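You operate a simulated robot arm through the tools that you are given. There is no shell and no other tool.

You are at the controls of a simulated two-armed robot. One attempt, no reset.

JOB
Pick up the small meter from the top of the packing table with one hand, pass it to the other hand and put it on the left bench table.

Only the result counts: the job must be done as asked and must still hold three seconds after the hand-in. Knocking over, shifting, dropping, spilling or breaking anything else fails it.

ROBOT AND FRAMES
Two 7-joint arms with two-finger grippers on one trunk, on a base that moves. Base frame: it is fixed to the floor where the robot stands at the start and does not move with it; the origin is under the middle of the robot, x ahead of it, y to its left, z up. Readings come in mm, rad, newtons and seconds.
The left shoulder is at the start at [51, 175, 1177], the right one opposite. With the tool pointing down near the work surface each hand reaches from about 100 to 840 mm from the robot's upright axis, wherever it stands, measured 20 degrees to its own side. Places, roughly: left bench table (220x18 cm) [3380, 2600, 660]; small meter [500, 3250, 1000]. Payload 2.94 kg a hand.
The tool frame of a hand sits at the grasp point between the pads (the TCP): z along the fingers, y along the line on which they close. The tips reach 30 mm beyond it. The gripper opens to 138 mm; its body begins 109 mm behind the TCP.
Orientation is told as [roll, pitch, yaw] about the base's x, y, z axes, in that order, counted from this pose: with the fingers straight down and closing along the base's y, the tool's x points along the base's -x, its y along +y and its z along -z.

CONTROLS
- The arms move only by the tool move_arm. It takes "left_moves", "right_moves" or both (then of equal length, played together; a hand with none holds still); each is a list of rows, each an object of numbers (a shift or turn left out is 0, a gripper value left out holds the last): "tx", "ty", "tz": the shift along the base's x, y, z in units of 40 mm (1.0 is 40 mm); "ax", "ay", "az": the turn, a rotation vector about the base's x, y, z in units of 5 degrees (1.0 is 5 degrees); "gripper": the gripper command, from -1 (fully open) to 1 (shut), values between in proportion. In form: [{"tx": .., "ty": .., "tz": .., "ax": .., "ay": .., "az": .., "gripper": ..}, ...]. A call has 1 to 20 rows; each row shifts and turns the commanded pose from where the row before left it. A call with a number of a shift or a turn outside -1 to 1 is refused whole. Rows are played at 5 a second. More than 50 mm and 0.15 rad between two rows, or a gripper value outside its range, and nothing of the call is played. Where a pose cannot be reached the arm comes as near as it can. A force on the tool above 40 N (or 10 N above the force at the start of the call, whichever is more), or a blocked arm, ends the call early, and 0.2 s more pass. The fingers move at their own pace (about 45 mm/s each) and stop on an object; they squeeze with about 23 N. The grip force told is the motor's: it shows also when the fingers shut on nothing. Time passes only in rows, and 0.2 s behind the last, so rows that do not move let the fingers close. It gives the time, the measured TCP pose, the force on the tool (base axes), the opening and the grip force at its end, in the units of the frame above (readings bear some noise), with the torque about the TCP (base axes, N m) and any sound that the robot's microphone picked up.
- Cameras (640 x 400 px; columns grow to the right, rows downward): "scene" is now at [106.6, 21.9, 1662]; the picture's right is [0.24, -0.97, -0.00], its down [-0.73, -0.18, -0.66] and it looks along [0.65, 0.16, -0.75] (base axes); focal length 284 px, centre (320, 200). "left" rides on the left gripper at [71, -19, -146] in its tool frame; the picture's right is [0.26, 0.96, 0.00], its down [-0.85, 0.23, -0.48] and it looks along [-0.46, 0.12, 0.88] (tool axes); focal length 280 px, centre (320, 200). "right" rides on the right gripper at [71, 19, -146] in its tool frame; the picture's right is [-0.26, 0.96, 0.00], its down [-0.85, -0.23, -0.48] and it looks along [-0.46, -0.12, 0.88] (tool axes); focal length 280 px, centre (320, 200). There is no depth. A picture from a camera that has moved, and an enlarged one, comes with that camera's place and axes in the base frame and with its lens. The place of the scene camera against the robot may be out by one fixed shift of up to 25 mm in any direction.
- capture(camera): a new picture of that camera. No time passes.
- move_column(by): moves the trunk up (or, below 0, down) by that many mm; the arms and the scene camera ride with it, the base frame stays. It gives what a move gives, with no picture.
- base_move(legs): drives the robot by 1 to 6 legs, each [ahead, turn to the left] in mm and rad, along the robot's own axes; the way and the turn of a leg run together, so that a leg with both is an arc; at most 1500 mm and 3.142 rad a leg. The arms and the cameras ride along, it lands a little off, and it stops where it bumps. It gives what a move gives.
- pan_tilt(pan, tilt): turns the head with the scene camera to pan (to the left, within 2.094 rad either way) and tilt (down, from -0.506 to 1.204), counted from straight ahead of the robot (the tilt from the chest, where the trunk bows). It gives what a move gives.
- enlarge(camera, box): a new picture of the part [left, top, right, bottom] of that camera's present view, enlarged. No time passes.
- close_job(): hands the job in; it is judged then, once.

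Nothing tells you exact positions but the pictures and the camera data. Unless the task says otherwise, let go and move clear before handing in.

The tools are called after "Emit:" by a JSON object that holds its "fn" and its "kwargs". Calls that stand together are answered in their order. move_arm: Moves the arms, as the interface text tells. Its arguments: {"type":"object","properties":{"left_moves":{"type":"array","items":{"type":"object","properties":{"tx":{"type":"number"},"ty":{"type":"number"},"tz":{"type":"number"},"ax":{"type":"number"},"ay":{"type":"number"},"az":{"type":"number"},"gripper":{"type":"number"}}}},"right_moves":{"type":"array","items":{"type":"object","properties":{"tx":{"type":"number"},"ty":{"type":"number"},"tz":{"type":"number"},"ax":{"type":"number"},"ay":{"type":"number"},"az":{"type":"number"},"gripper":{"type":"number"}}}}},"required":[]} The other tools are called the same way: move_column (by) moves the trunk up or down; base_move (legs) drives the base; pan_tilt (pan, tilt) turns the head that bears the scene camera; capture (camera) takes a picture; enlarge (camera, box) takes an enlarged picture of a part of a camera's view; close_job () hands the job in.

At the start:

```text
t: 0.0
left_ee_pos: [662.3, 314.4, 1115.5]
left_orientation: [0.0, 0.0, 0.0]
left_contact_force: [-0.2, 0.5, 0.3]
left_torque: [0.02, 0.0, 0.0]
left_grip_width: 138.0
left_gripper_force: 0.1
right_ee_pos: [385.6, -192.8, 1070.5]
right_orientation: [0.001, -0.001, 0.0]
right_contact_force: [-0.4, -0.1, 0.3]
right_torque: [0.0, -0.03, 0.0]
right_grip_width: 137.9
right_gripper_force: 0.1
trunk travel left (down, up): [-350.0, 384.0]
robot x, y, heading: [-1.6, -2.0, 0.004]
head pan, tilt (commanded): [0.241, 0.843]
```

scene: 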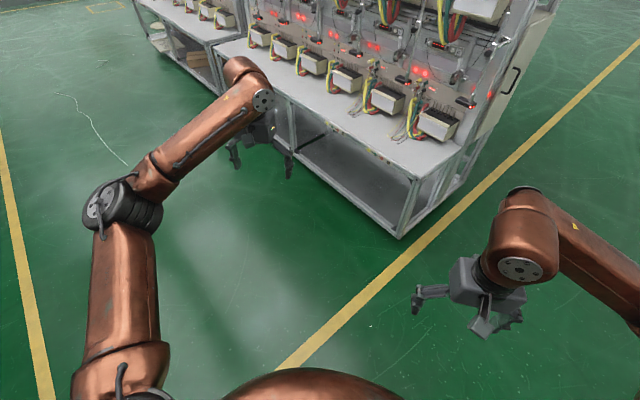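
right: 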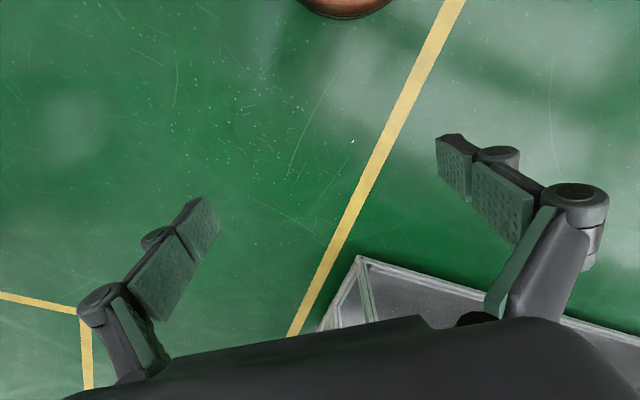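
left: 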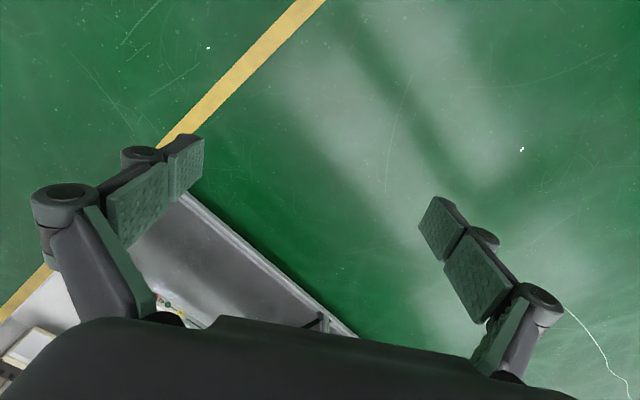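

I see a bench with instruments ahead to the right, and both arms raised with open grippers. The packing table with the meter should be far to my left (about [500, 3250]), so I'll turn the head that way to survey first.

Emit:
{"fn": "pan_tilt", "kwargs": {"pan": 1.4, "tilt": 0.3}}

Emit:
{"fn": "capture", "kwargs": {"camera": "scene"}}

Emit:
{"fn": "pan_tilt", "kwargs": {"pan": 0.6, "tilt": 0.3}}

Emit:
{"fn": "capture", "kwargs": {"camera": "scene"}}

```text
t: 1.4
left_ee_pos: [660.5, 314.1, 1114.5]
left_orientation: [0.001, 0.001, -0.001]
left_contact_force: [-0.5, 0.8, 0.2]
left_torque: [0.03, -0.02, 0.02]
left_grip_width: 138.1
left_gripper_force: 0.0
right_ee_pos: [386.3, -192.4, 1071.1]
right_orientation: [-0.002, 0.0, -0.001]
right_contact_force: [0.2, -0.8, 1.5]
right_torque: [0.02, -0.01, -0.02]
right_grip_width: 137.9
right_gripper_force: 0.0
trunk travel left (down, up): [-350.0, 384.0]
robot x, y, heading: [0.1, 0.0, -0.0]
head pan, tilt (commanded): [1.4, 0.3]
```

```text
taken
camera scene: at [46.3, 95.1, 1709.9], right [0.99, -0.17, 0.0], down [-0.05, -0.29, -0.96], along [0.16, 0.94, -0.3], focal length 284 px, centre (320, 200)
```

scene: 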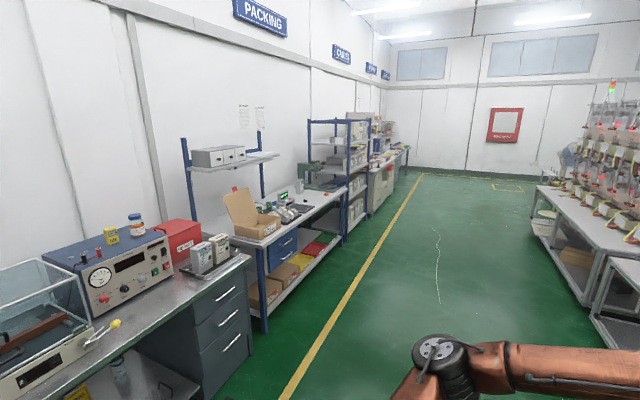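

```text
t: 2.5
left_ee_pos: [660.8, 314.7, 1115.5]
left_orientation: [0.0, 0.0, 0.0]
left_contact_force: [0.6, -0.3, -0.4]
left_torque: [0.01, -0.01, -0.01]
left_grip_width: 138.0
left_gripper_force: 0.0
right_ee_pos: [386.1, -194.6, 1071.7]
right_orientation: [0.001, 0.0, 0.001]
right_contact_force: [-0.4, 0.0, 0.2]
right_torque: [-0.01, -0.01, 0.01]
right_grip_width: 138.0
right_gripper_force: 0.1
trunk travel left (down, up): [-350.0, 384.0]
robot x, y, heading: [1.0, 1.8, 0.003]
head pan, tilt (commanded): [0.6, 0.3]
```

```text
taken
camera scene: at [107.3, 56.0, 1709.9], right [0.57, -0.82, 0.0], down [-0.24, -0.17, -0.96], along [0.79, 0.54, -0.3], focal length 284 px, centre (320, 200)
```

scene: 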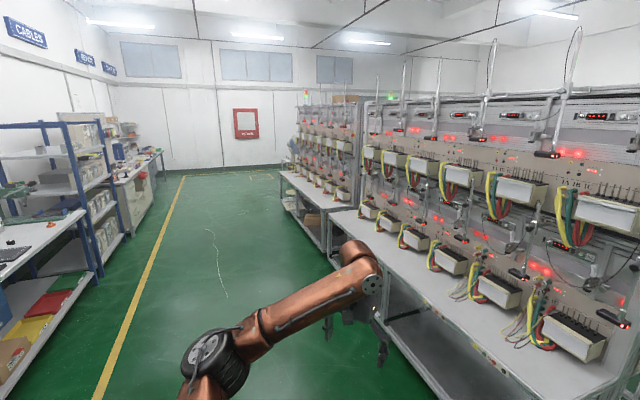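

The packing table (under the PACKING sign) stands along the left wall with a carton, a printer-like item and some meters. I'll look more closely at it.

Emit:
{"fn": "pan_tilt", "kwargs": {"pan": 1.4, "tilt": 0.3}}

Emit:
{"fn": "enlarge", "kwargs": {"camera": "scene", "box": [200, 120, 360, 260]}}

Emit:
{"fn": "enlarge", "kwargs": {"camera": "scene", "box": [520, 60, 640, 260]}}

Emit:
{"fn": "enlarge", "kwargs": {"camera": "scene", "box": [340, 80, 480, 220]}}

```text
t: 3.6
left_ee_pos: [661.9, 315.1, 1115.8]
left_orientation: [0.0, 0.0, 0.0]
left_contact_force: [0.1, -0.4, 0.0]
left_torque: [0.03, -0.04, 0.02]
left_grip_width: 138.1
left_gripper_force: 0.1
right_ee_pos: [385.8, -192.9, 1070.3]
right_orientation: [0.001, -0.001, 0.0]
right_contact_force: [1.2, -0.6, 0.7]
right_torque: [0.0, -0.02, 0.01]
right_grip_width: 138.0
right_gripper_force: 0.1
trunk travel left (down, up): [-350.0, 384.0]
robot x, y, heading: [2.2, -1.5, -0.001]
head pan, tilt (commanded): [1.4, 0.3]
```

```text
2.86 times, centred on (280, 190) of scene
camera zoom: at [46.3, 95.1, 1709.9], right [0.99, -0.17, 0.0], down [-0.05, -0.29, -0.96], along [0.16, 0.94, -0.3], focal length 812 px, centre (434, 229)
```

zoom: 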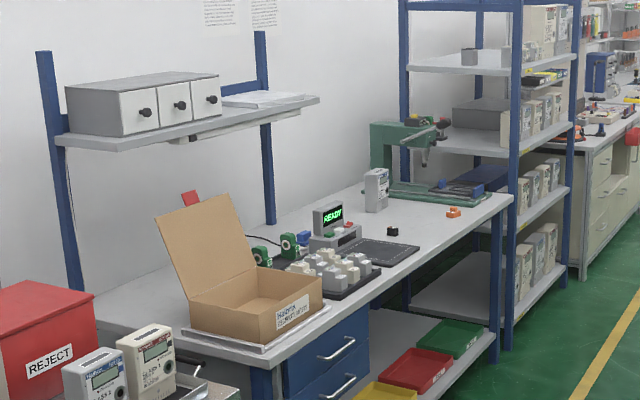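

```text
2.00 times, centred on (580, 160) of scene
camera zoom: at [46.3, 95.1, 1709.9], right [0.99, -0.17, 0.0], down [-0.05, -0.29, -0.96], along [0.16, 0.94, -0.3], focal length 568 px, centre (-200, 280)
```

zoom: 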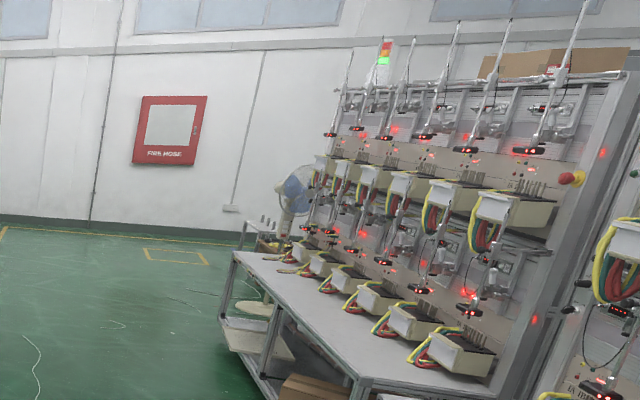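

```text
2.86 times, centred on (410, 150) of scene
camera zoom: at [46.3, 95.1, 1709.9], right [0.99, -0.17, 0.0], down [-0.05, -0.29, -0.96], along [0.16, 0.94, -0.3], focal length 812 px, centre (63, 343)
```

zoom: 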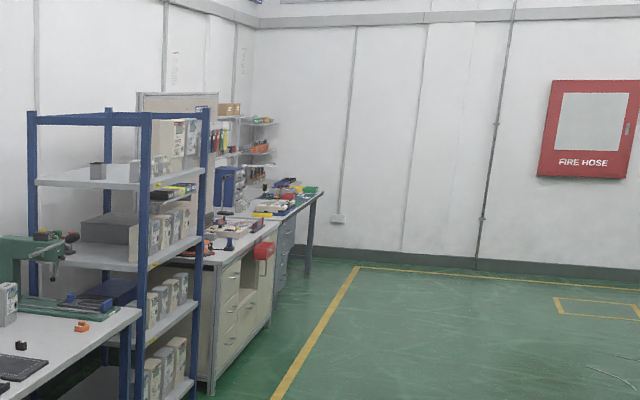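

The small meter looks to be the white-grey unit standing near the green press on the packing table; the room runs about 55° to my left, and the test benches run along the right side of the aisle. I'll turn along the aisle, drive to abreast of the meter while staying mid-aisle, then turn to face the packing table.

Emit:
{"fn": "base_move", "kwargs": {"legs": [[0, 0.969], [1400, 0]]}}

Emit:
{"fn": "pan_tilt", "kwargs": {"pan": 0.6, "tilt": 0.4}}

Emit:
{"fn": "capture", "kwargs": {"camera": "scene"}}

Emit:
{"fn": "pan_tilt", "kwargs": {"pan": -0.6, "tilt": 0.4}}

Emit:
{"fn": "capture", "kwargs": {"camera": "scene"}}

```text
t: 13.1
left_ee_pos: [913.3, 1872.5, 1114.4]
left_orientation: [0.0, 0.001, 0.964]
left_contact_force: [-0.5, -0.6, -0.5]
left_torque: [-0.02, 0.03, 0.01]
left_grip_width: 138.2
left_gripper_force: 0.1
right_ee_pos: [1173.9, 1355.9, 1070.5]
right_orientation: [0.001, 0.001, 0.962]
right_contact_force: [0.3, 0.4, 0.7]
right_torque: [0.0, 0.04, 0.0]
right_grip_width: 138.1
right_gripper_force: 0.1
trunk travel left (down, up): [-350.0, 384.0]
robot x, y, heading: [793.1, 1149.3, 0.961]
head pan, tilt (commanded): [1.4, 0.3]
```

```text
t: 14.2
left_ee_pos: [914.0, 1871.8, 1114.3]
left_orientation: [0.0, 0.0, 0.963]
left_contact_force: [0.6, -0.6, 0.2]
left_torque: [0.01, 0.01, 0.0]
left_grip_width: 138.0
left_gripper_force: 0.1
right_ee_pos: [1173.7, 1356.4, 1070.1]
right_orientation: [-0.001, -0.001, 0.963]
right_contact_force: [-0.2, -0.8, 0.5]
right_torque: [0.01, 0.0, 0.01]
right_grip_width: 138.2
right_gripper_force: 0.1
trunk travel left (down, up): [-350.0, 384.0]
robot x, y, heading: [793.5, 1150.3, 0.966]
head pan, tilt (commanded): [0.6, 0.4]
```

```text
taken
camera scene: at [805.6, 1284.4, 1700.7], right [1.0, -0.01, 0.0], down [0.0, -0.39, -0.92], along [0.01, 0.92, -0.39], focal length 284 px, centre (320, 200)
```

scene: 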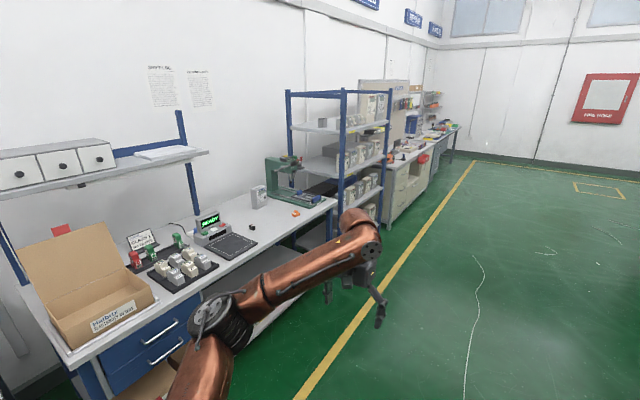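

```text
t: 15.6
left_ee_pos: [914.1, 1870.8, 1116.6]
left_orientation: [-0.001, 0.0, 0.963]
left_contact_force: [-0.1, 0.4, -0.5]
left_torque: [0.0, -0.03, 0.02]
left_grip_width: 138.0
left_gripper_force: 0.1
right_ee_pos: [1174.0, 1356.3, 1070.6]
right_orientation: [0.0, 0.001, 0.962]
right_contact_force: [0.1, 0.1, 0.7]
right_torque: [-0.01, -0.02, 0.02]
right_grip_width: 138.0
right_gripper_force: 0.1
trunk travel left (down, up): [-350.0, 384.0]
robot x, y, heading: [793.3, 1148.5, 0.958]
head pan, tilt (commanded): [-0.6, 0.4]
```

```text
taken
camera scene: at [891.6, 1224.7, 1700.6], right [0.35, -0.93, 0.0], down [-0.36, -0.14, -0.92], along [0.86, 0.33, -0.39], focal length 284 px, centre (320, 200)
```

scene: 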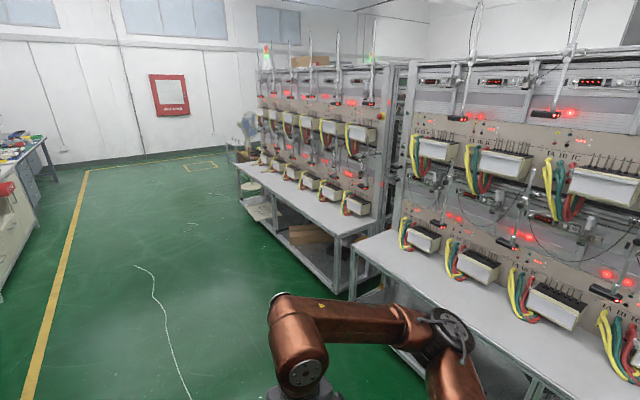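

The meter is triangulated at about [349, 3296] standing on a table top near z ≈ 800, and the aisle is clear. I'll drive on 1500 mm and turn left to face the packing table.

Emit:
{"fn": "base_move", "kwargs": {"legs": [[1480, 0], [0, 1.575]]}}

Emit:
{"fn": "pan_tilt", "kwargs": {"pan": 0.0, "tilt": 0.5}}

Emit:
{"fn": "capture", "kwargs": {"camera": "scene"}}

Emit:
{"fn": "enlarge", "kwargs": {"camera": "scene", "box": [240, 100, 400, 200]}}

```text
t: 26.8
left_ee_pos: [931.2, 2494.2, 1116.2]
left_orientation: [0.0, -0.002, 2.516]
left_contact_force: [-0.8, 0.0, 0.7]
left_torque: [-0.03, -0.04, 0.01]
left_grip_width: 137.8
left_gripper_force: 0.1
right_ee_pos: [1451.5, 2747.0, 1070.5]
right_orientation: [0.001, 0.0, 2.518]
right_contact_force: [-0.4, -0.2, 0.2]
right_torque: [0.01, 0.01, 0.04]
right_grip_width: 138.1
right_gripper_force: 0.1
trunk travel left (down, up): [-350.0, 384.0]
robot x, y, heading: [1655.5, 2360.3, 2.521]
head pan, tilt (commanded): [-0.6, 0.4]
```

```text
t: 27.8
left_ee_pos: [932.5, 2494.4, 1114.9]
left_orientation: [-0.001, 0.0, 2.519]
left_contact_force: [0.2, 0.7, 0.0]
left_torque: [-0.01, 0.01, -0.05]
left_grip_width: 138.3
left_gripper_force: 0.1
right_ee_pos: [1451.9, 2746.9, 1070.6]
right_orientation: [-0.001, -0.001, 2.517]
right_contact_force: [0.5, 0.5, 0.2]
right_torque: [0.0, -0.04, -0.01]
right_grip_width: 138.1
right_gripper_force: 0.0
trunk travel left (down, up): [-350.0, 384.0]
robot x, y, heading: [1651.7, 2362.7, 2.519]
head pan, tilt (commanded): [0.0, 0.499]
```

```text
taken
camera scene: at [1522.5, 2448.8, 1691.5], right [0.59, 0.81, 0.0], down [0.39, -0.28, -0.88], along [-0.71, 0.51, -0.48], focal length 284 px, centre (320, 200)
```

scene: 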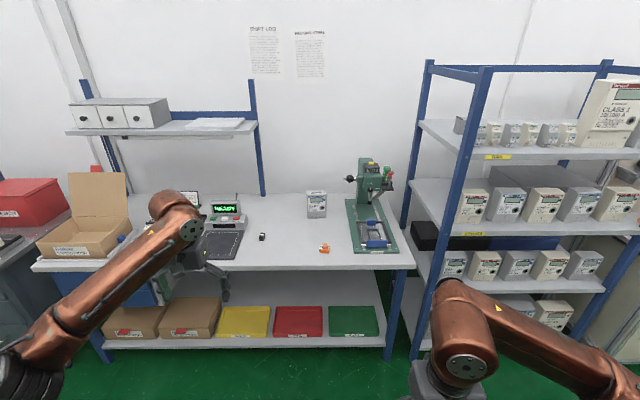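

```text
4.00 times, centred on (320, 150) of scene
camera zoom: at [1522.5, 2448.8, 1691.5], right [0.59, 0.81, 0.0], down [0.39, -0.28, -0.88], along [-0.71, 0.51, -0.48], focal length 1136 px, centre (320, 400)
```

zoom: 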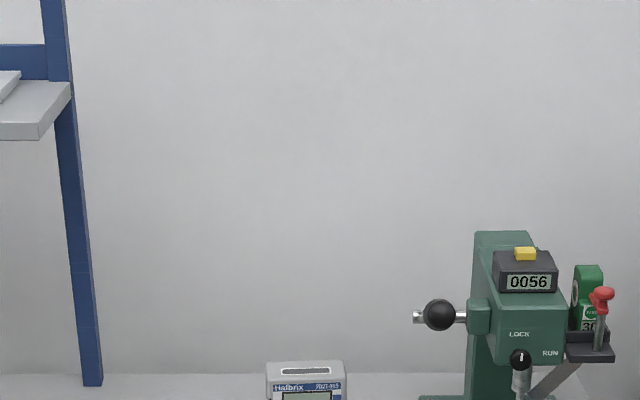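

The meter stands dead ahead, facing me, with the green press to its right and a small black part and orange part in front of it. I'll zoom in on it for its size.

Emit:
{"fn": "enlarge", "kwargs": {"camera": "scene", "box": [276, 170, 356, 220]}}

Emit:
{"fn": "enlarge", "kwargs": {"camera": "scene", "box": [190, 150, 430, 300]}}

```text
8.00 times, centred on (316, 195) of scene
camera zoom: at [1522.5, 2448.8, 1691.5], right [0.59, 0.81, 0.0], down [0.39, -0.28, -0.88], along [-0.71, 0.51, -0.48], focal length 2272 px, centre (352, 240)
```

zoom: 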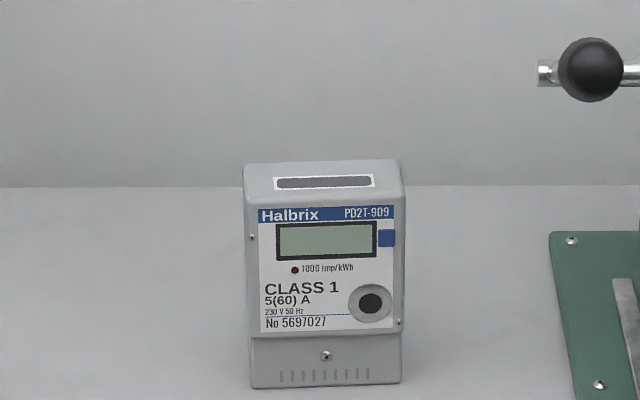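

```text
2.67 times, centred on (310, 225) of scene
camera zoom: at [1522.5, 2448.8, 1691.5], right [0.59, 0.81, 0.0], down [0.39, -0.28, -0.88], along [-0.71, 0.51, -0.48], focal length 757 px, centre (347, 133)
```

zoom: 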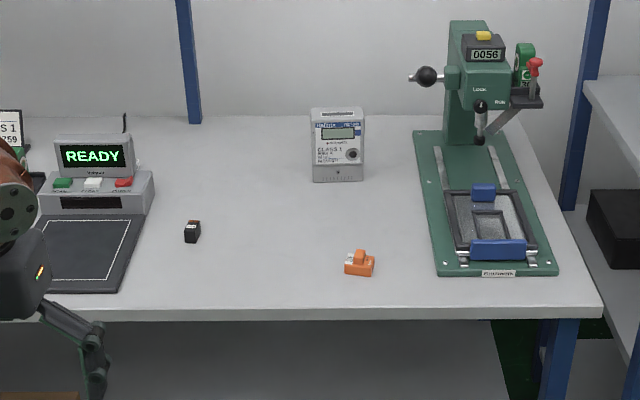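

The meter is about 110 mm wide, 60 mm deep and 155 mm tall, standing upright about 470 mm behind the table's front edge, yawed roughly 4° relative to my view. I need to know how far my own base sticks out, so I'll look straight down before approaching.

Emit:
{"fn": "pan_tilt", "kwargs": {"pan": 0.0, "tilt": 1.2}}

Emit:
{"fn": "capture", "kwargs": {"camera": "scene"}}

Emit:
{"fn": "capture", "kwargs": {"camera": "right"}}

Emit:
{"fn": "capture", "kwargs": {"camera": "left"}}

```text
t: 28.9
left_ee_pos: [930.9, 2494.9, 1116.3]
left_orientation: [0.002, -0.002, 2.519]
left_contact_force: [-0.2, 0.2, 0.4]
left_torque: [0.0, -0.04, 0.03]
left_grip_width: 137.7
left_gripper_force: 0.2
right_ee_pos: [1451.2, 2746.9, 1071.1]
right_orientation: [0.001, 0.0, 2.516]
right_contact_force: [-0.3, 0.8, 0.3]
right_torque: [0.02, -0.02, 0.02]
right_grip_width: 138.2
right_gripper_force: 0.0
trunk travel left (down, up): [-350.0, 384.0]
robot x, y, heading: [1649.3, 2366.0, 2.52]
head pan, tilt (commanded): [0.0, 1.201]
```

```text
taken
camera scene: at [1550.9, 2428.3, 1637.9], right [0.58, 0.81, 0.0], down [0.76, -0.54, -0.36], along [-0.29, 0.21, -0.93], focal length 284 px, centre (320, 200)
```

scene: 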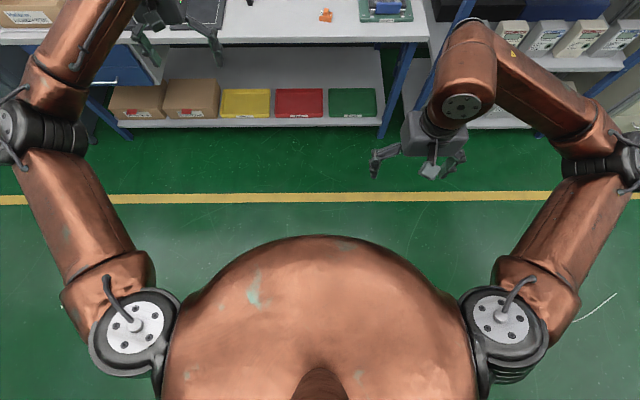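

```text
taken
camera right: at [1499.2, 2690.4, 1218.4], right [-0.78, -0.63, 0.0], down [-0.55, 0.68, 0.48], along [-0.3, 0.37, -0.88], focal length 280 px, centre (320, 200)
```

right: 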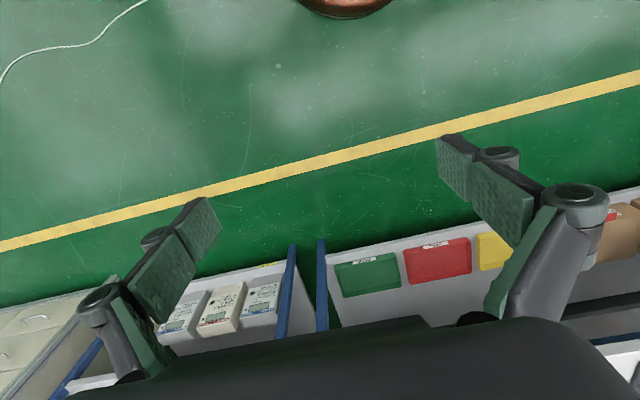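

```text
taken
camera left: at [1001.2, 2469.7, 1260.9], right [-0.35, -0.94, 0.0], down [-0.82, 0.31, 0.48], along [-0.45, 0.17, -0.88], focal length 280 px, centre (320, 200)
```

left: 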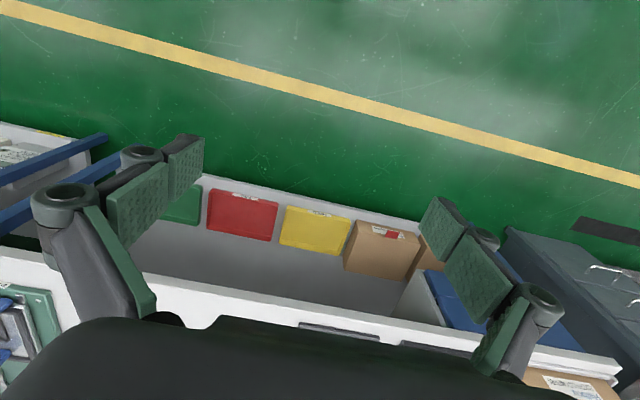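

My base is a low disc of roughly 250–270 mm radius, so I must keep my axis about 330 mm off the table edge. First I'll retract the left arm and turn the grippers (right +90°, left −90°) while still in mid-aisle, raising the right hand a little.

Emit:
{"fn": "move_arm", "kwargs": {"left_moves": [{"tx": 0.8126, "ty": -0.5828, "az": -1}, {"tx": 0.8126, "ty": -0.5828, "az": -1}, {"tx": 0.8126, "ty": -0.5828, "az": -1}, {"tx": 0.8126, "ty": -0.5828, "az": -1}, {"tx": 0.8126, "ty": -0.5828, "az": -1}, {"tx": 0.8126, "ty": -0.5828, "az": -1}, {"tx": 0.8126, "ty": -0.5828, "az": -1}, {"az": -1}, {"az": -1}, {"az": -1}, {"az": -1}, {"az": -1}, {"az": -1}, {"az": -1}, {"az": -1}, {"az": -1}, {"az": -1}, {"az": -1}], "right_moves": [{"tz": 0.5, "az": 1}, {"tz": 0.5, "az": 1}, {"tz": 0.5, "az": 1}, {"tz": 0.5, "az": 1}, {"az": 1}, {"az": 1}, {"az": 1}, {"az": 1}, {"az": 1}, {"az": 1}, {"az": 1}, {"az": 1}, {"az": 1}, {"az": 1}, {"az": 1}, {"az": 1}, {"az": 1}, {"az": 1}]}}

Emit:
{"fn": "capture", "kwargs": {"camera": "scene"}}

Emit:
{"fn": "capture", "kwargs": {"camera": "right"}}

Emit:
{"fn": "capture", "kwargs": {"camera": "left"}}

```text
t: 32.6
left_ee_pos: [1159.2, 2332.0, 1115.8]
left_orientation: [0.0, 0.0, 0.946]
left_contact_force: [-1.2, -0.2, 0.4]
left_torque: [0.01, -0.02, -0.01]
left_grip_width: 138.1
left_gripper_force: 0.0
right_ee_pos: [1475.8, 2660.6, 1139.0]
right_orientation: [0.001, 0.0, -2.196]
right_contact_force: [0.0, -0.2, -0.5]
right_torque: [-0.02, -0.01, 0.0]
right_grip_width: 138.1
right_gripper_force: 0.2
right hand out of reach, approached as far as the arm can: row 14, 15, 16, 17, 18
trunk travel left (down, up): [-350.0, 384.0]
robot x, y, heading: [1651.9, 2365.4, 2.51]
head pan, tilt (commanded): [0.0, 1.201]
```

```text
taken
camera scene: at [1550.6, 2427.5, 1637.8], right [0.58, 0.81, 0.0], down [0.76, -0.54, -0.36], along [-0.29, 0.21, -0.93], focal length 284 px, centre (320, 200)
```

scene: 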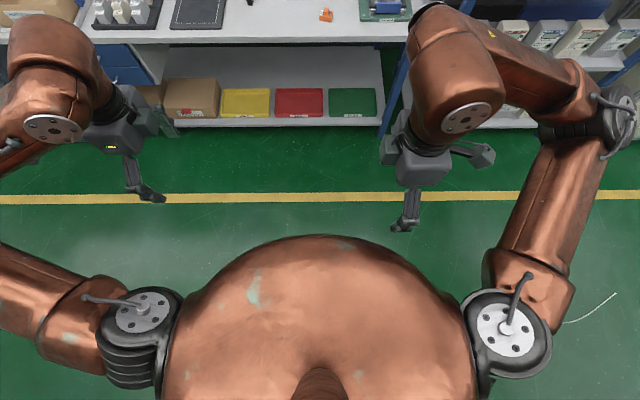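

```text
taken
camera right: at [1535.4, 2707.7, 1287.2], right [0.63, -0.78, 0.0], down [-0.68, -0.55, 0.48], along [-0.37, -0.3, -0.88], focal length 280 px, centre (320, 200)
```

right: 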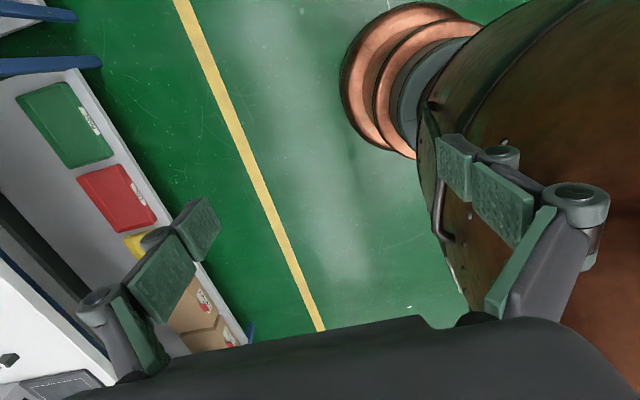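

```text
taken
camera left: at [1134.0, 2263.0, 1260.7], right [-0.94, 0.35, 0.0], down [0.31, 0.82, 0.48], along [0.17, 0.45, -0.88], focal length 280 px, centre (320, 200)
```

left: 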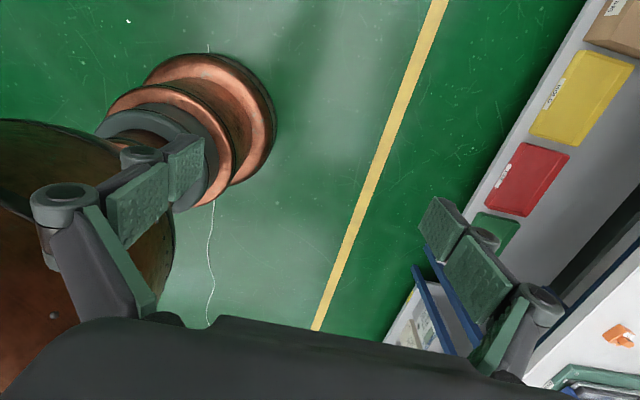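

The left hand reached its turned pose cleanly, while the right hand hit a joint limit, so I'll pick with the left hand (clear space on that side, away from press and rack) and receive with the right. I'll relax the right hand's yaw, then approach the table, ending with the meter about 18° to my left.

Emit:
{"fn": "move_arm", "kwargs": {"right_moves": [{"az": -1}, {"az": -1}, {"az": -1}, {"az": -1}, {"az": -1}, {"az": -1}, {"az": -1}, {"az": -1}]}}

Emit:
{"fn": "base_move", "kwargs": {"legs": [[0, 0.16], [480, 0], [0, -0.43]]}}

Emit:
{"fn": "pan_tilt", "kwargs": {"pan": 0.1, "tilt": 0.9}}

Emit:
{"fn": "capture", "kwargs": {"camera": "scene"}}

Emit:
{"fn": "capture", "kwargs": {"camera": "left"}}

Emit:
{"fn": "capture", "kwargs": {"camera": "right"}}

```text
t: 34.5
left_ee_pos: [1159.0, 2330.9, 1115.4]
left_orientation: [0.001, 0.001, 0.946]
left_contact_force: [-0.9, 0.0, 0.0]
left_torque: [0.02, 0.0, 0.03]
left_grip_width: 138.1
left_gripper_force: 0.1
right_ee_pos: [1476.4, 2662.5, 1139.5]
right_orientation: [0.001, 0.0, -2.896]
right_contact_force: [0.0, -0.1, -0.2]
right_torque: [0.01, 0.03, 0.01]
right_grip_width: 138.1
right_gripper_force: 0.0
trunk travel left (down, up): [-350.0, 384.0]
robot x, y, heading: [1650.4, 2363.3, 2.514]
head pan, tilt (commanded): [0.0, 1.201]
```

```text
t: 39.2
left_ee_pos: [740.7, 2680.8, 1115.7]
left_orientation: [0.0, -0.001, 0.672]
left_contact_force: [0.4, -0.1, 1.1]
left_torque: [0.01, 0.01, 0.03]
left_grip_width: 138.1
left_gripper_force: 0.0
right_ee_pos: [1137.4, 2913.4, 1139.3]
right_orientation: [-0.002, 0.0, 3.115]
right_contact_force: [0.6, 1.2, -0.8]
right_torque: [-0.02, 0.05, -0.01]
right_grip_width: 138.0
right_gripper_force: 0.0
trunk travel left (down, up): [-350.0, 384.0]
robot x, y, heading: [1228.1, 2577.2, 2.242]
head pan, tilt (commanded): [0.0, 1.201]
```

```text
t: 40.0
left_ee_pos: [741.9, 2681.1, 1116.6]
left_orientation: [0.0, -0.001, 0.671]
left_contact_force: [0.2, -0.3, -1.3]
left_torque: [0.04, 0.0, -0.01]
left_grip_width: 138.1
left_gripper_force: 0.2
right_ee_pos: [1136.1, 2913.5, 1138.8]
right_orientation: [-0.001, -0.001, 3.117]
right_contact_force: [0.6, 0.7, -0.1]
right_torque: [-0.02, -0.03, -0.01]
right_grip_width: 138.0
right_gripper_force: 0.0
trunk travel left (down, up): [-350.0, 384.0]
robot x, y, heading: [1224.9, 2581.3, 2.243]
head pan, tilt (commanded): [0.099, 0.901]
```

```text
taken
camera scene: at [1124.8, 2673.8, 1657.6], right [0.72, 0.7, 0.0], down [0.55, -0.56, -0.62], along [-0.43, 0.44, -0.78], focal length 284 px, centre (320, 200)
```

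scene: 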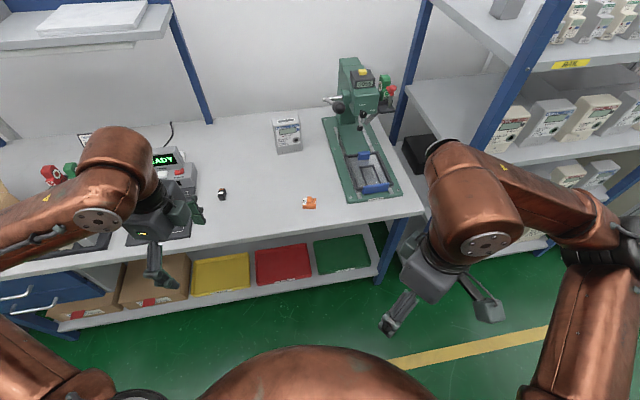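

```text
taken
camera left: at [698.4, 2622.4, 1260.9], right [-0.81, 0.59, 0.0], down [0.52, 0.71, 0.48], along [0.28, 0.38, -0.88], focal length 280 px, centre (320, 200)
```

left: 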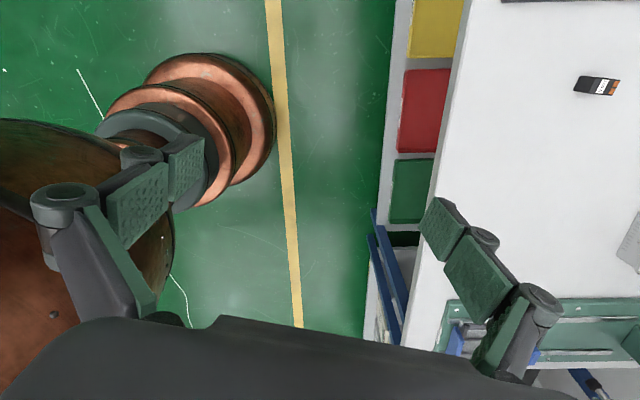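

```text
taken
camera right: at [1208.0, 2892.7, 1287.3], right [-0.29, -0.96, 0.0], down [-0.84, 0.25, 0.48], along [-0.46, 0.14, -0.88], focal length 280 px, centre (320, 200)
```

right: 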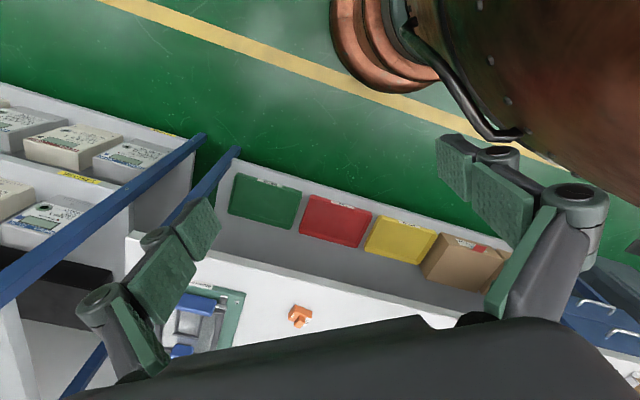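

I'm now partway in, with the meter ahead-left and all clear. I'll zoom on the meter for another triangulation, and on the table's front edge for the base clearance.

Emit:
{"fn": "enlarge", "kwargs": {"camera": "scene", "box": [248, 90, 344, 150]}}

Emit:
{"fn": "enlarge", "kwargs": {"camera": "left", "box": [380, 0, 640, 200]}}

```text
6.67 times, centred on (296, 120) of scene
camera zoom: at [1124.8, 2673.8, 1657.6], right [0.72, 0.7, 0.0], down [0.55, -0.56, -0.62], along [-0.43, 0.44, -0.78], focal length 1894 px, centre (480, 733)
```

zoom: 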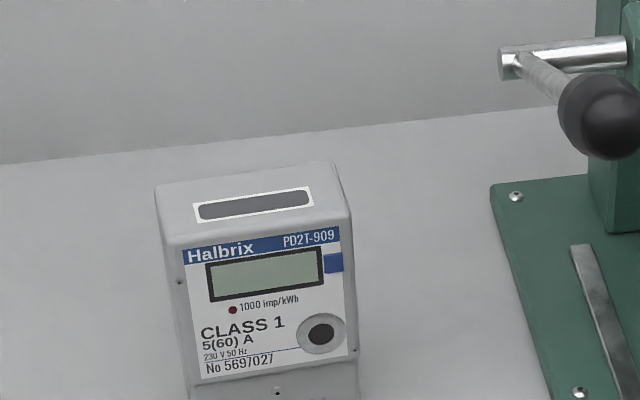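

```text
2.00 times, centred on (510, 100) of left
camera zoom: at [698.4, 2622.4, 1260.9], right [-0.81, 0.59, 0.0], down [0.52, 0.71, 0.48], along [0.28, 0.38, -0.88], focal length 561 px, centre (-60, 400)
```

zoom: 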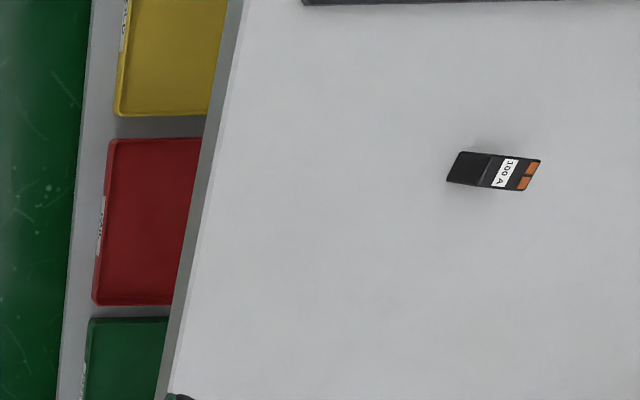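

Wrist-camera geometry puts the table's front edge 663 mm ahead of my axis, square to the room. The right elbow sticks out toward the rack, so I'll pull the right arm back to my side before closing in.

Emit:
{"fn": "move_arm", "kwargs": {"right_moves": [{"tx": 0.826, "ty": 0.338, "tz": -0.357, "az": -1}, {"tx": 0.826, "ty": 0.338, "tz": -0.357, "az": -1}, {"tx": 0.826, "ty": 0.338, "tz": -0.357, "az": -1}, {"tx": 0.826, "ty": 0.338, "tz": -0.357, "az": -1}, {"tx": 0.826, "ty": 0.338, "tz": -0.357, "az": -1}, {"tx": 0.826, "ty": 0.338, "tz": -0.357, "az": -1}, {"tx": 0.826, "ty": 0.338, "tz": -0.357, "az": -1}]}}

Emit:
{"fn": "pan_tilt", "kwargs": {"pan": -0.5, "tilt": 0.9}}

Emit:
{"fn": "capture", "kwargs": {"camera": "scene"}}

```text
t: 41.6
left_ee_pos: [744.5, 2681.3, 1116.1]
left_orientation: [0.0, 0.001, 0.671]
left_contact_force: [-0.9, 0.4, 0.4]
left_torque: [0.02, 0.04, -0.02]
left_grip_width: 138.1
left_gripper_force: 0.1
right_ee_pos: [1369.4, 3008.0, 1039.3]
right_orientation: [0.0, -0.004, 2.506]
right_contact_force: [0.7, -0.1, -0.1]
right_torque: [0.01, 0.07, 0.03]
right_grip_width: 137.8
right_gripper_force: 0.0
trunk travel left (down, up): [-350.0, 384.0]
robot x, y, heading: [1222.1, 2577.1, 2.245]
head pan, tilt (commanded): [0.099, 0.901]
```

```text
t: 42.6
left_ee_pos: [741.5, 2681.0, 1116.4]
left_orientation: [-0.002, 0.0, 0.671]
left_contact_force: [-0.1, -0.1, 0.7]
left_torque: [0.0, 0.01, 0.03]
left_grip_width: 138.1
left_gripper_force: 0.0
right_ee_pos: [1367.6, 3008.0, 1038.9]
right_orientation: [0.0, -0.004, 2.506]
right_contact_force: [-0.2, -0.9, -0.6]
right_torque: [-0.02, -0.01, 0.0]
right_grip_width: 138.0
right_gripper_force: 0.1
trunk travel left (down, up): [-350.0, 384.0]
robot x, y, heading: [1220.5, 2579.8, 2.243]
head pan, tilt (commanded): [-0.499, 0.901]
```

```text
taken
camera scene: at [1164.6, 2694.4, 1657.6], right [0.98, 0.17, 0.0], down [0.14, -0.77, -0.62], along [-0.11, 0.61, -0.78], focal length 284 px, centre (320, 200)
```

scene: 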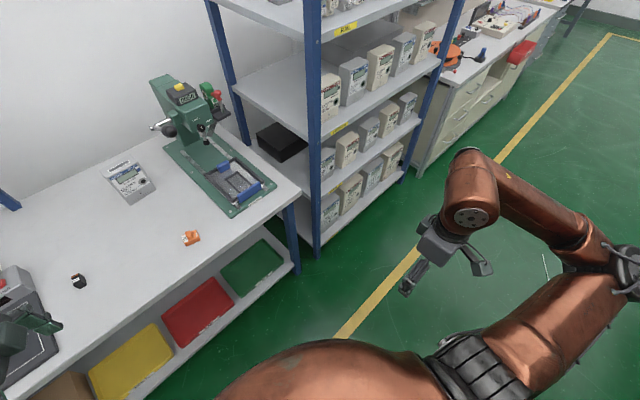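

The right arm is now well back and the rack face sits behind the table's front edge plane. I'll drive the remaining ~340 mm in.

Emit:
{"fn": "base_move", "kwargs": {"legs": [[340, 0]]}}

Emit:
{"fn": "pan_tilt", "kwargs": {"pan": 0.3, "tilt": 0.75}}

Emit:
{"fn": "capture", "kwargs": {"camera": "scene"}}

Emit:
{"fn": "capture", "kwargs": {"camera": "left"}}

```text
t: 44.9
left_ee_pos: [529.3, 2945.4, 1115.7]
left_orientation: [-0.003, -0.001, 0.673]
left_contact_force: [-0.1, 0.5, 0.1]
left_torque: [-0.04, -0.04, 0.02]
left_grip_width: 138.0
left_gripper_force: 0.0
right_ee_pos: [1155.5, 3273.8, 1038.4]
right_orientation: [-0.002, 0.001, 2.505]
right_contact_force: [-0.2, -0.9, -0.4]
right_torque: [-0.04, 0.0, -0.03]
right_grip_width: 138.1
right_gripper_force: 0.1
trunk travel left (down, up): [-350.0, 384.0]
robot x, y, heading: [1010.6, 2842.5, 2.248]
head pan, tilt (commanded): [-0.499, 0.901]
```

```text
t: 46.0
left_ee_pos: [529.2, 2944.9, 1116.5]
left_orientation: [0.0, 0.0, 0.674]
left_contact_force: [-0.1, 0.4, -0.8]
left_torque: [-0.02, 0.03, 0.02]
left_grip_width: 138.0
left_gripper_force: 0.1
right_ee_pos: [1156.7, 3273.6, 1038.1]
right_orientation: [0.001, -0.001, 2.506]
right_contact_force: [-0.1, -0.1, 0.5]
right_torque: [0.02, -0.02, -0.01]
right_grip_width: 138.0
right_gripper_force: 0.0
trunk travel left (down, up): [-350.0, 384.0]
robot x, y, heading: [1010.6, 2842.8, 2.246]
head pan, tilt (commanded): [0.3, 0.75]
```

```text
taken
camera scene: at [898.0, 2931.1, 1669.6], right [0.56, 0.83, 0.0], down [0.56, -0.38, -0.73], along [-0.6, 0.41, -0.68], focal length 284 px, centre (320, 200)
```

scene: 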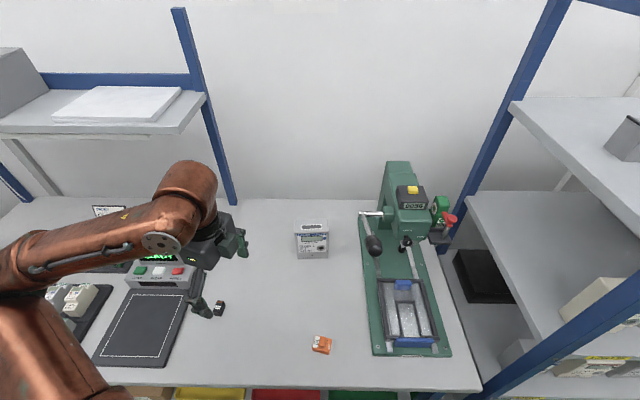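

```text
taken
camera left: at [487.4, 2886.3, 1261.1], right [-0.81, 0.59, 0.0], down [0.52, 0.71, 0.48], along [0.28, 0.38, -0.88], focal length 280 px, centre (320, 200)
```

left: 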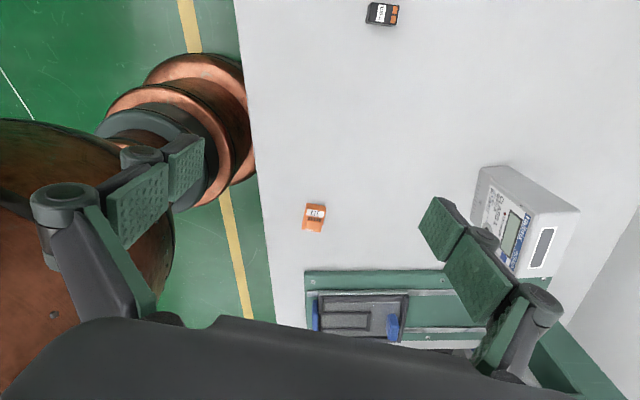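

The base has about 65–80 mm clearance to the table edge line and the left wrist camera now sees the meter and the other loose parts. I'll zoom on the meter in both cameras to fix its position accurately.

Emit:
{"fn": "enlarge", "kwargs": {"camera": "left", "box": [460, 150, 620, 290]}}

Emit:
{"fn": "enlarge", "kwargs": {"camera": "scene", "box": [272, 205, 352, 265]}}

```text
2.86 times, centred on (540, 220) of left
camera zoom: at [487.4, 2886.3, 1261.1], right [-0.81, 0.59, 0.0], down [0.52, 0.71, 0.48], along [0.28, 0.38, -0.88], focal length 801 px, centre (-309, 143)
```

zoom: 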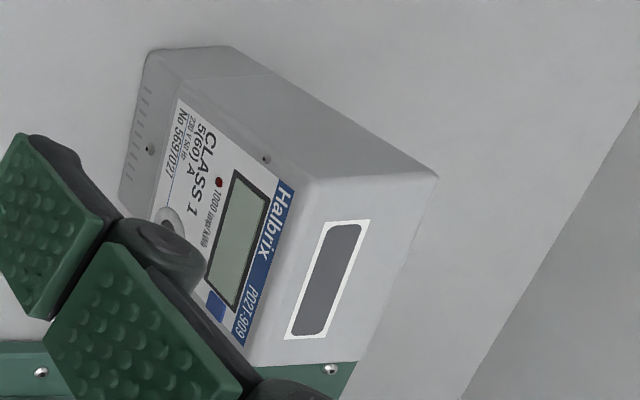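

```text
6.67 times, centred on (312, 235) of scene
camera zoom: at [898.0, 2931.1, 1669.6], right [0.56, 0.83, 0.0], down [0.56, -0.38, -0.73], along [-0.6, 0.41, -0.68], focal length 1894 px, centre (373, -33)
```

zoom: 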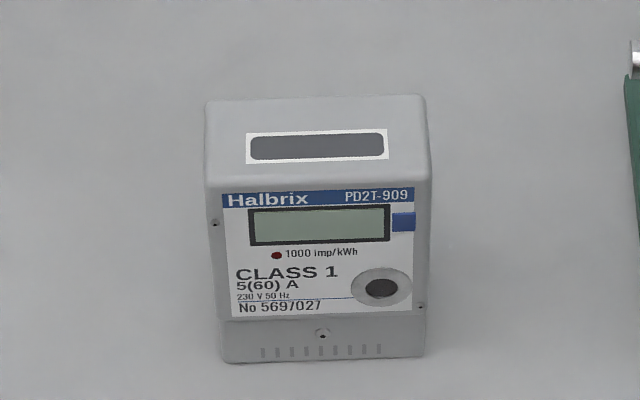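

The accurate wrist view puts the meter's centre at about [381, 3262], top at z ≈ 955, its depth axis at 2.573 rad. I'll move the left hand above it at the present height and align the yaw.

Emit:
{"fn": "move_arm", "kwargs": {"left_moves": [{"tx": -0.411, "ty": 0.881, "az": 0.418}, {"tx": -0.411, "ty": 0.881, "az": 0.418}, {"tx": -0.411, "ty": 0.881, "az": 0.418}, {"tx": -0.411, "ty": 0.881, "az": 0.418}, {"tx": -0.411, "ty": 0.881, "az": 0.418}, {"tx": -0.411, "ty": 0.881, "az": 0.418}, {"tx": -0.411, "ty": 0.881, "az": 0.418}, {"tx": -0.411, "ty": 0.881, "az": 0.418}, {"tx": -0.411, "ty": 0.881, "az": 0.418}]}}

Emit:
{"fn": "capture", "kwargs": {"camera": "left"}}

Emit:
{"fn": "capture", "kwargs": {"camera": "scene"}}

```text
t: 48.0
left_ee_pos: [382.4, 3265.7, 1115.1]
left_orientation: [0.0, 0.002, 1.003]
left_contact_force: [0.2, 0.5, 0.7]
left_torque: [-0.07, 0.01, 0.0]
left_grip_width: 138.1
left_gripper_force: 0.0
right_ee_pos: [1158.1, 3274.0, 1037.1]
right_orientation: [0.001, -0.001, 2.506]
right_contact_force: [-0.3, 0.8, -0.9]
right_torque: [-0.03, 0.0, 0.0]
right_grip_width: 137.7
right_gripper_force: 0.0
trunk travel left (down, up): [-350.0, 384.0]
robot x, y, heading: [1014.1, 2846.6, 2.244]
head pan, tilt (commanded): [0.3, 0.75]
```

```text
taken
camera left: at [361.9, 3195.2, 1260.8], right [-0.95, 0.3, 0.0], down [0.26, 0.84, 0.47], along [0.14, 0.45, -0.88], focal length 280 px, centre (320, 200)
```

left: 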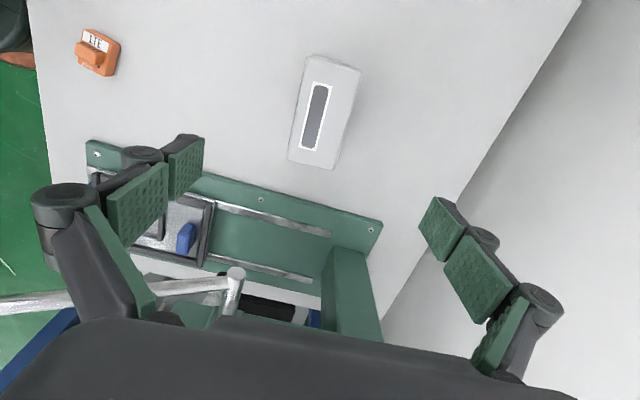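

```text
taken
camera scene: at [898.7, 2933.7, 1669.4], right [0.56, 0.83, 0.0], down [0.56, -0.38, -0.73], along [-0.61, 0.41, -0.68], focal length 284 px, centre (320, 200)
```

scene: 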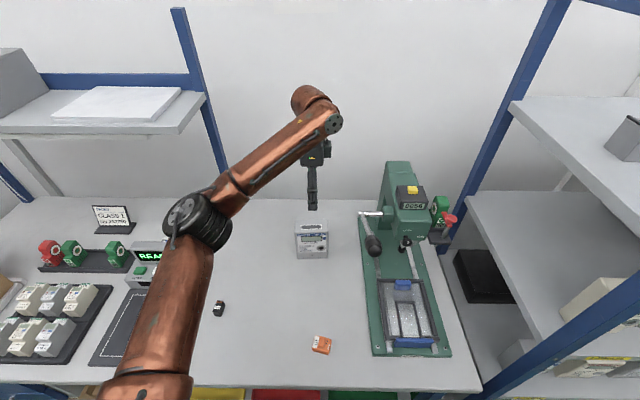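

The hand is above the meter; the fingers straddle it front-to-back as planned. I'll zoom in to correct the last millimetres before descending.

Emit:
{"fn": "enlarge", "kwargs": {"camera": "left", "box": [240, 40, 400, 180]}}

Emit:
{"fn": "enlarge", "kwargs": {"camera": "scene", "box": [250, 80, 410, 280]}}

```text
2.86 times, centred on (320, 110) of left
camera zoom: at [361.9, 3195.2, 1260.8], right [-0.95, 0.3, 0.0], down [0.26, 0.84, 0.47], along [0.14, 0.45, -0.88], focal length 801 px, centre (320, 457)
```

zoom: 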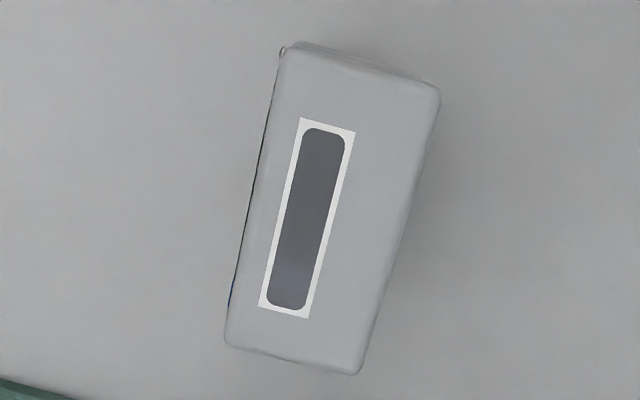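

```text
2.00 times, centred on (330, 180) of scene
camera zoom: at [898.7, 2933.7, 1669.4], right [0.56, 0.83, 0.0], down [0.56, -0.38, -0.73], along [-0.61, 0.41, -0.68], focal length 568 px, centre (300, 240)
```

zoom: 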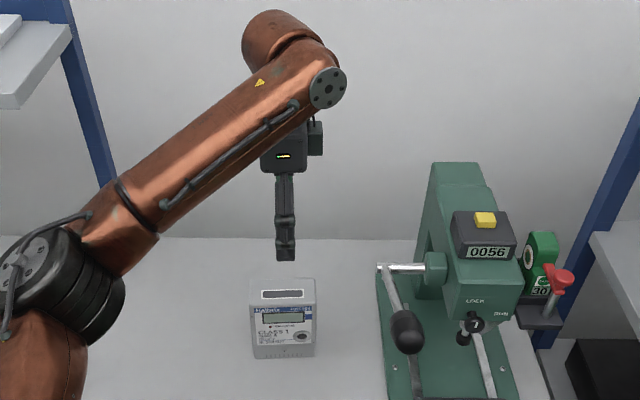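

The zoom confirms the meter's top centre at [380.5, 3260], 109 × 54 mm, with the fingers centred front-to-back; it needs only a 1.3° yaw and ~6 mm trim. I'll apply that and descend until the pads are about 28 mm below the meter's top.

Emit:
{"fn": "move_arm", "kwargs": {"left_moves": [{"tx": -0.075, "ty": -0.138, "tz": -0.5, "az": 0.27}, {"tz": -0.8}, {"tz": -0.8}, {"tz": -0.8}, {"tz": -0.8}, {"tz": -0.5}, {"tz": -0.5}]}}

Emit:
{"fn": "capture", "kwargs": {"camera": "left"}}

Emit:
{"fn": "enlarge", "kwargs": {"camera": "scene", "box": [250, 120, 410, 280]}}

```text
t: 49.6
left_ee_pos: [378.2, 3257.2, 927.7]
left_orientation: [0.0, 0.001, 1.027]
left_contact_force: [0.5, 0.2, 0.3]
left_torque: [0.02, -0.04, 0.01]
left_grip_width: 137.6
left_gripper_force: 0.0
right_ee_pos: [1155.7, 3273.5, 1038.4]
right_orientation: [0.0, 0.001, 2.506]
right_contact_force: [0.1, -0.4, 0.2]
right_torque: [0.01, -0.02, 0.03]
right_grip_width: 137.9
right_gripper_force: 0.1
trunk travel left (down, up): [-350.0, 384.0]
robot x, y, heading: [1013.8, 2841.2, 2.248]
head pan, tilt (commanded): [0.3, 0.75]
```

```text
taken
camera left: at [359.4, 3186.7, 1072.3], right [-0.96, 0.28, 0.0], down [0.24, 0.85, 0.48], along [0.13, 0.46, -0.88], focal length 280 px, centre (320, 200)
```

left: 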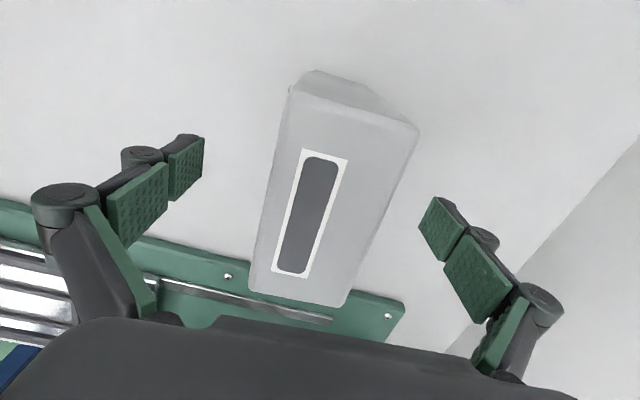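

```text
2.50 times, centred on (330, 200) of scene
camera zoom: at [897.5, 2931.6, 1669.5], right [0.56, 0.83, 0.0], down [0.56, -0.38, -0.73], along [-0.6, 0.41, -0.68], focal length 710 px, centre (295, 200)
```

zoom: 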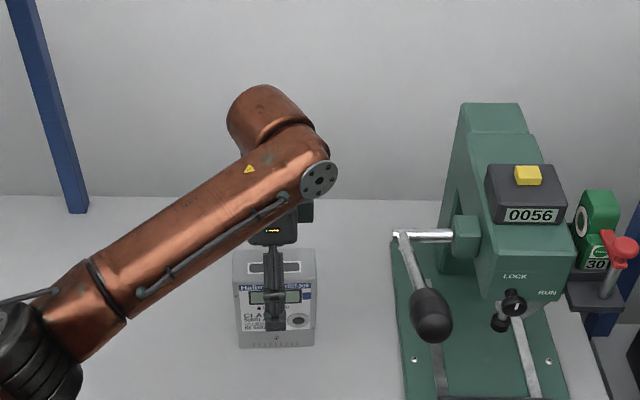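

Fingers straddle the meter, pads about 28 mm below its top, centred within ~3 mm. I'll trim 2.5 mm toward the wall and close the gripper.

Emit:
{"fn": "move_arm", "kwargs": {"left_moves": [{"tx": -0.053, "ty": 0.032}, {"gripper": 0.2}, {"gripper": 0.2}, {"gripper": 0.2}, {"gripper": 1}, {"gripper": 1}, {"gripper": 1}, {"gripper": 1}, {"gripper": 1}, {"gripper": 1}]}}

Emit:
{"fn": "capture", "kwargs": {"camera": "left"}}

Emit:
{"fn": "enlarge", "kwargs": {"camera": "scene", "box": [250, 120, 410, 280]}}

```text
t: 51.8
left_ee_pos: [377.4, 3257.7, 927.7]
left_orientation: [0.001, -0.002, 1.026]
left_contact_force: [1.6, 0.3, 0.7]
left_torque: [0.05, 0.02, -0.05]
left_grip_width: 57.5
left_gripper_force: 23.6
right_ee_pos: [1155.9, 3273.7, 1038.7]
right_orientation: [0.0, 0.0, 2.506]
right_contact_force: [-0.2, 0.8, 0.7]
right_torque: [0.0, -0.01, -0.04]
right_grip_width: 138.0
right_gripper_force: 0.1
trunk travel left (down, up): [-350.0, 384.0]
robot x, y, heading: [1012.2, 2843.2, 2.242]
head pan, tilt (commanded): [0.3, 0.75]
```

```text
taken
camera left: at [357.9, 3187.8, 1073.1], right [-0.96, 0.28, 0.0], down [0.24, 0.85, 0.48], along [0.13, 0.46, -0.88], focal length 280 px, centre (320, 200)
```

left: 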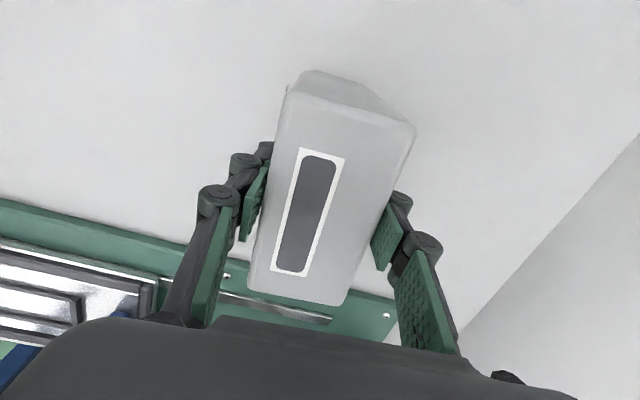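

```text
2.50 times, centred on (330, 200) of scene
camera zoom: at [898.2, 2931.3, 1669.6], right [0.56, 0.83, 0.0], down [0.56, -0.38, -0.73], along [-0.61, 0.41, -0.68], focal length 710 px, centre (295, 200)
```

zoom: 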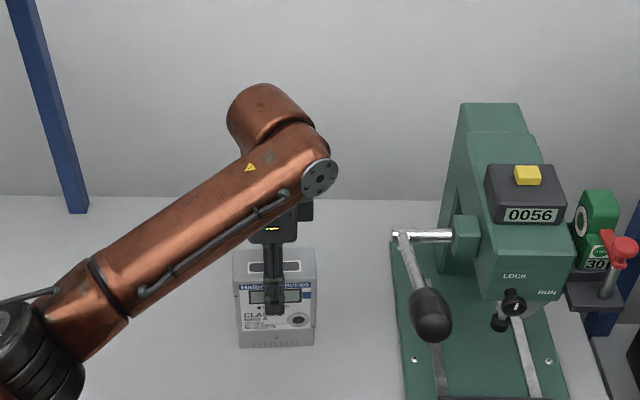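

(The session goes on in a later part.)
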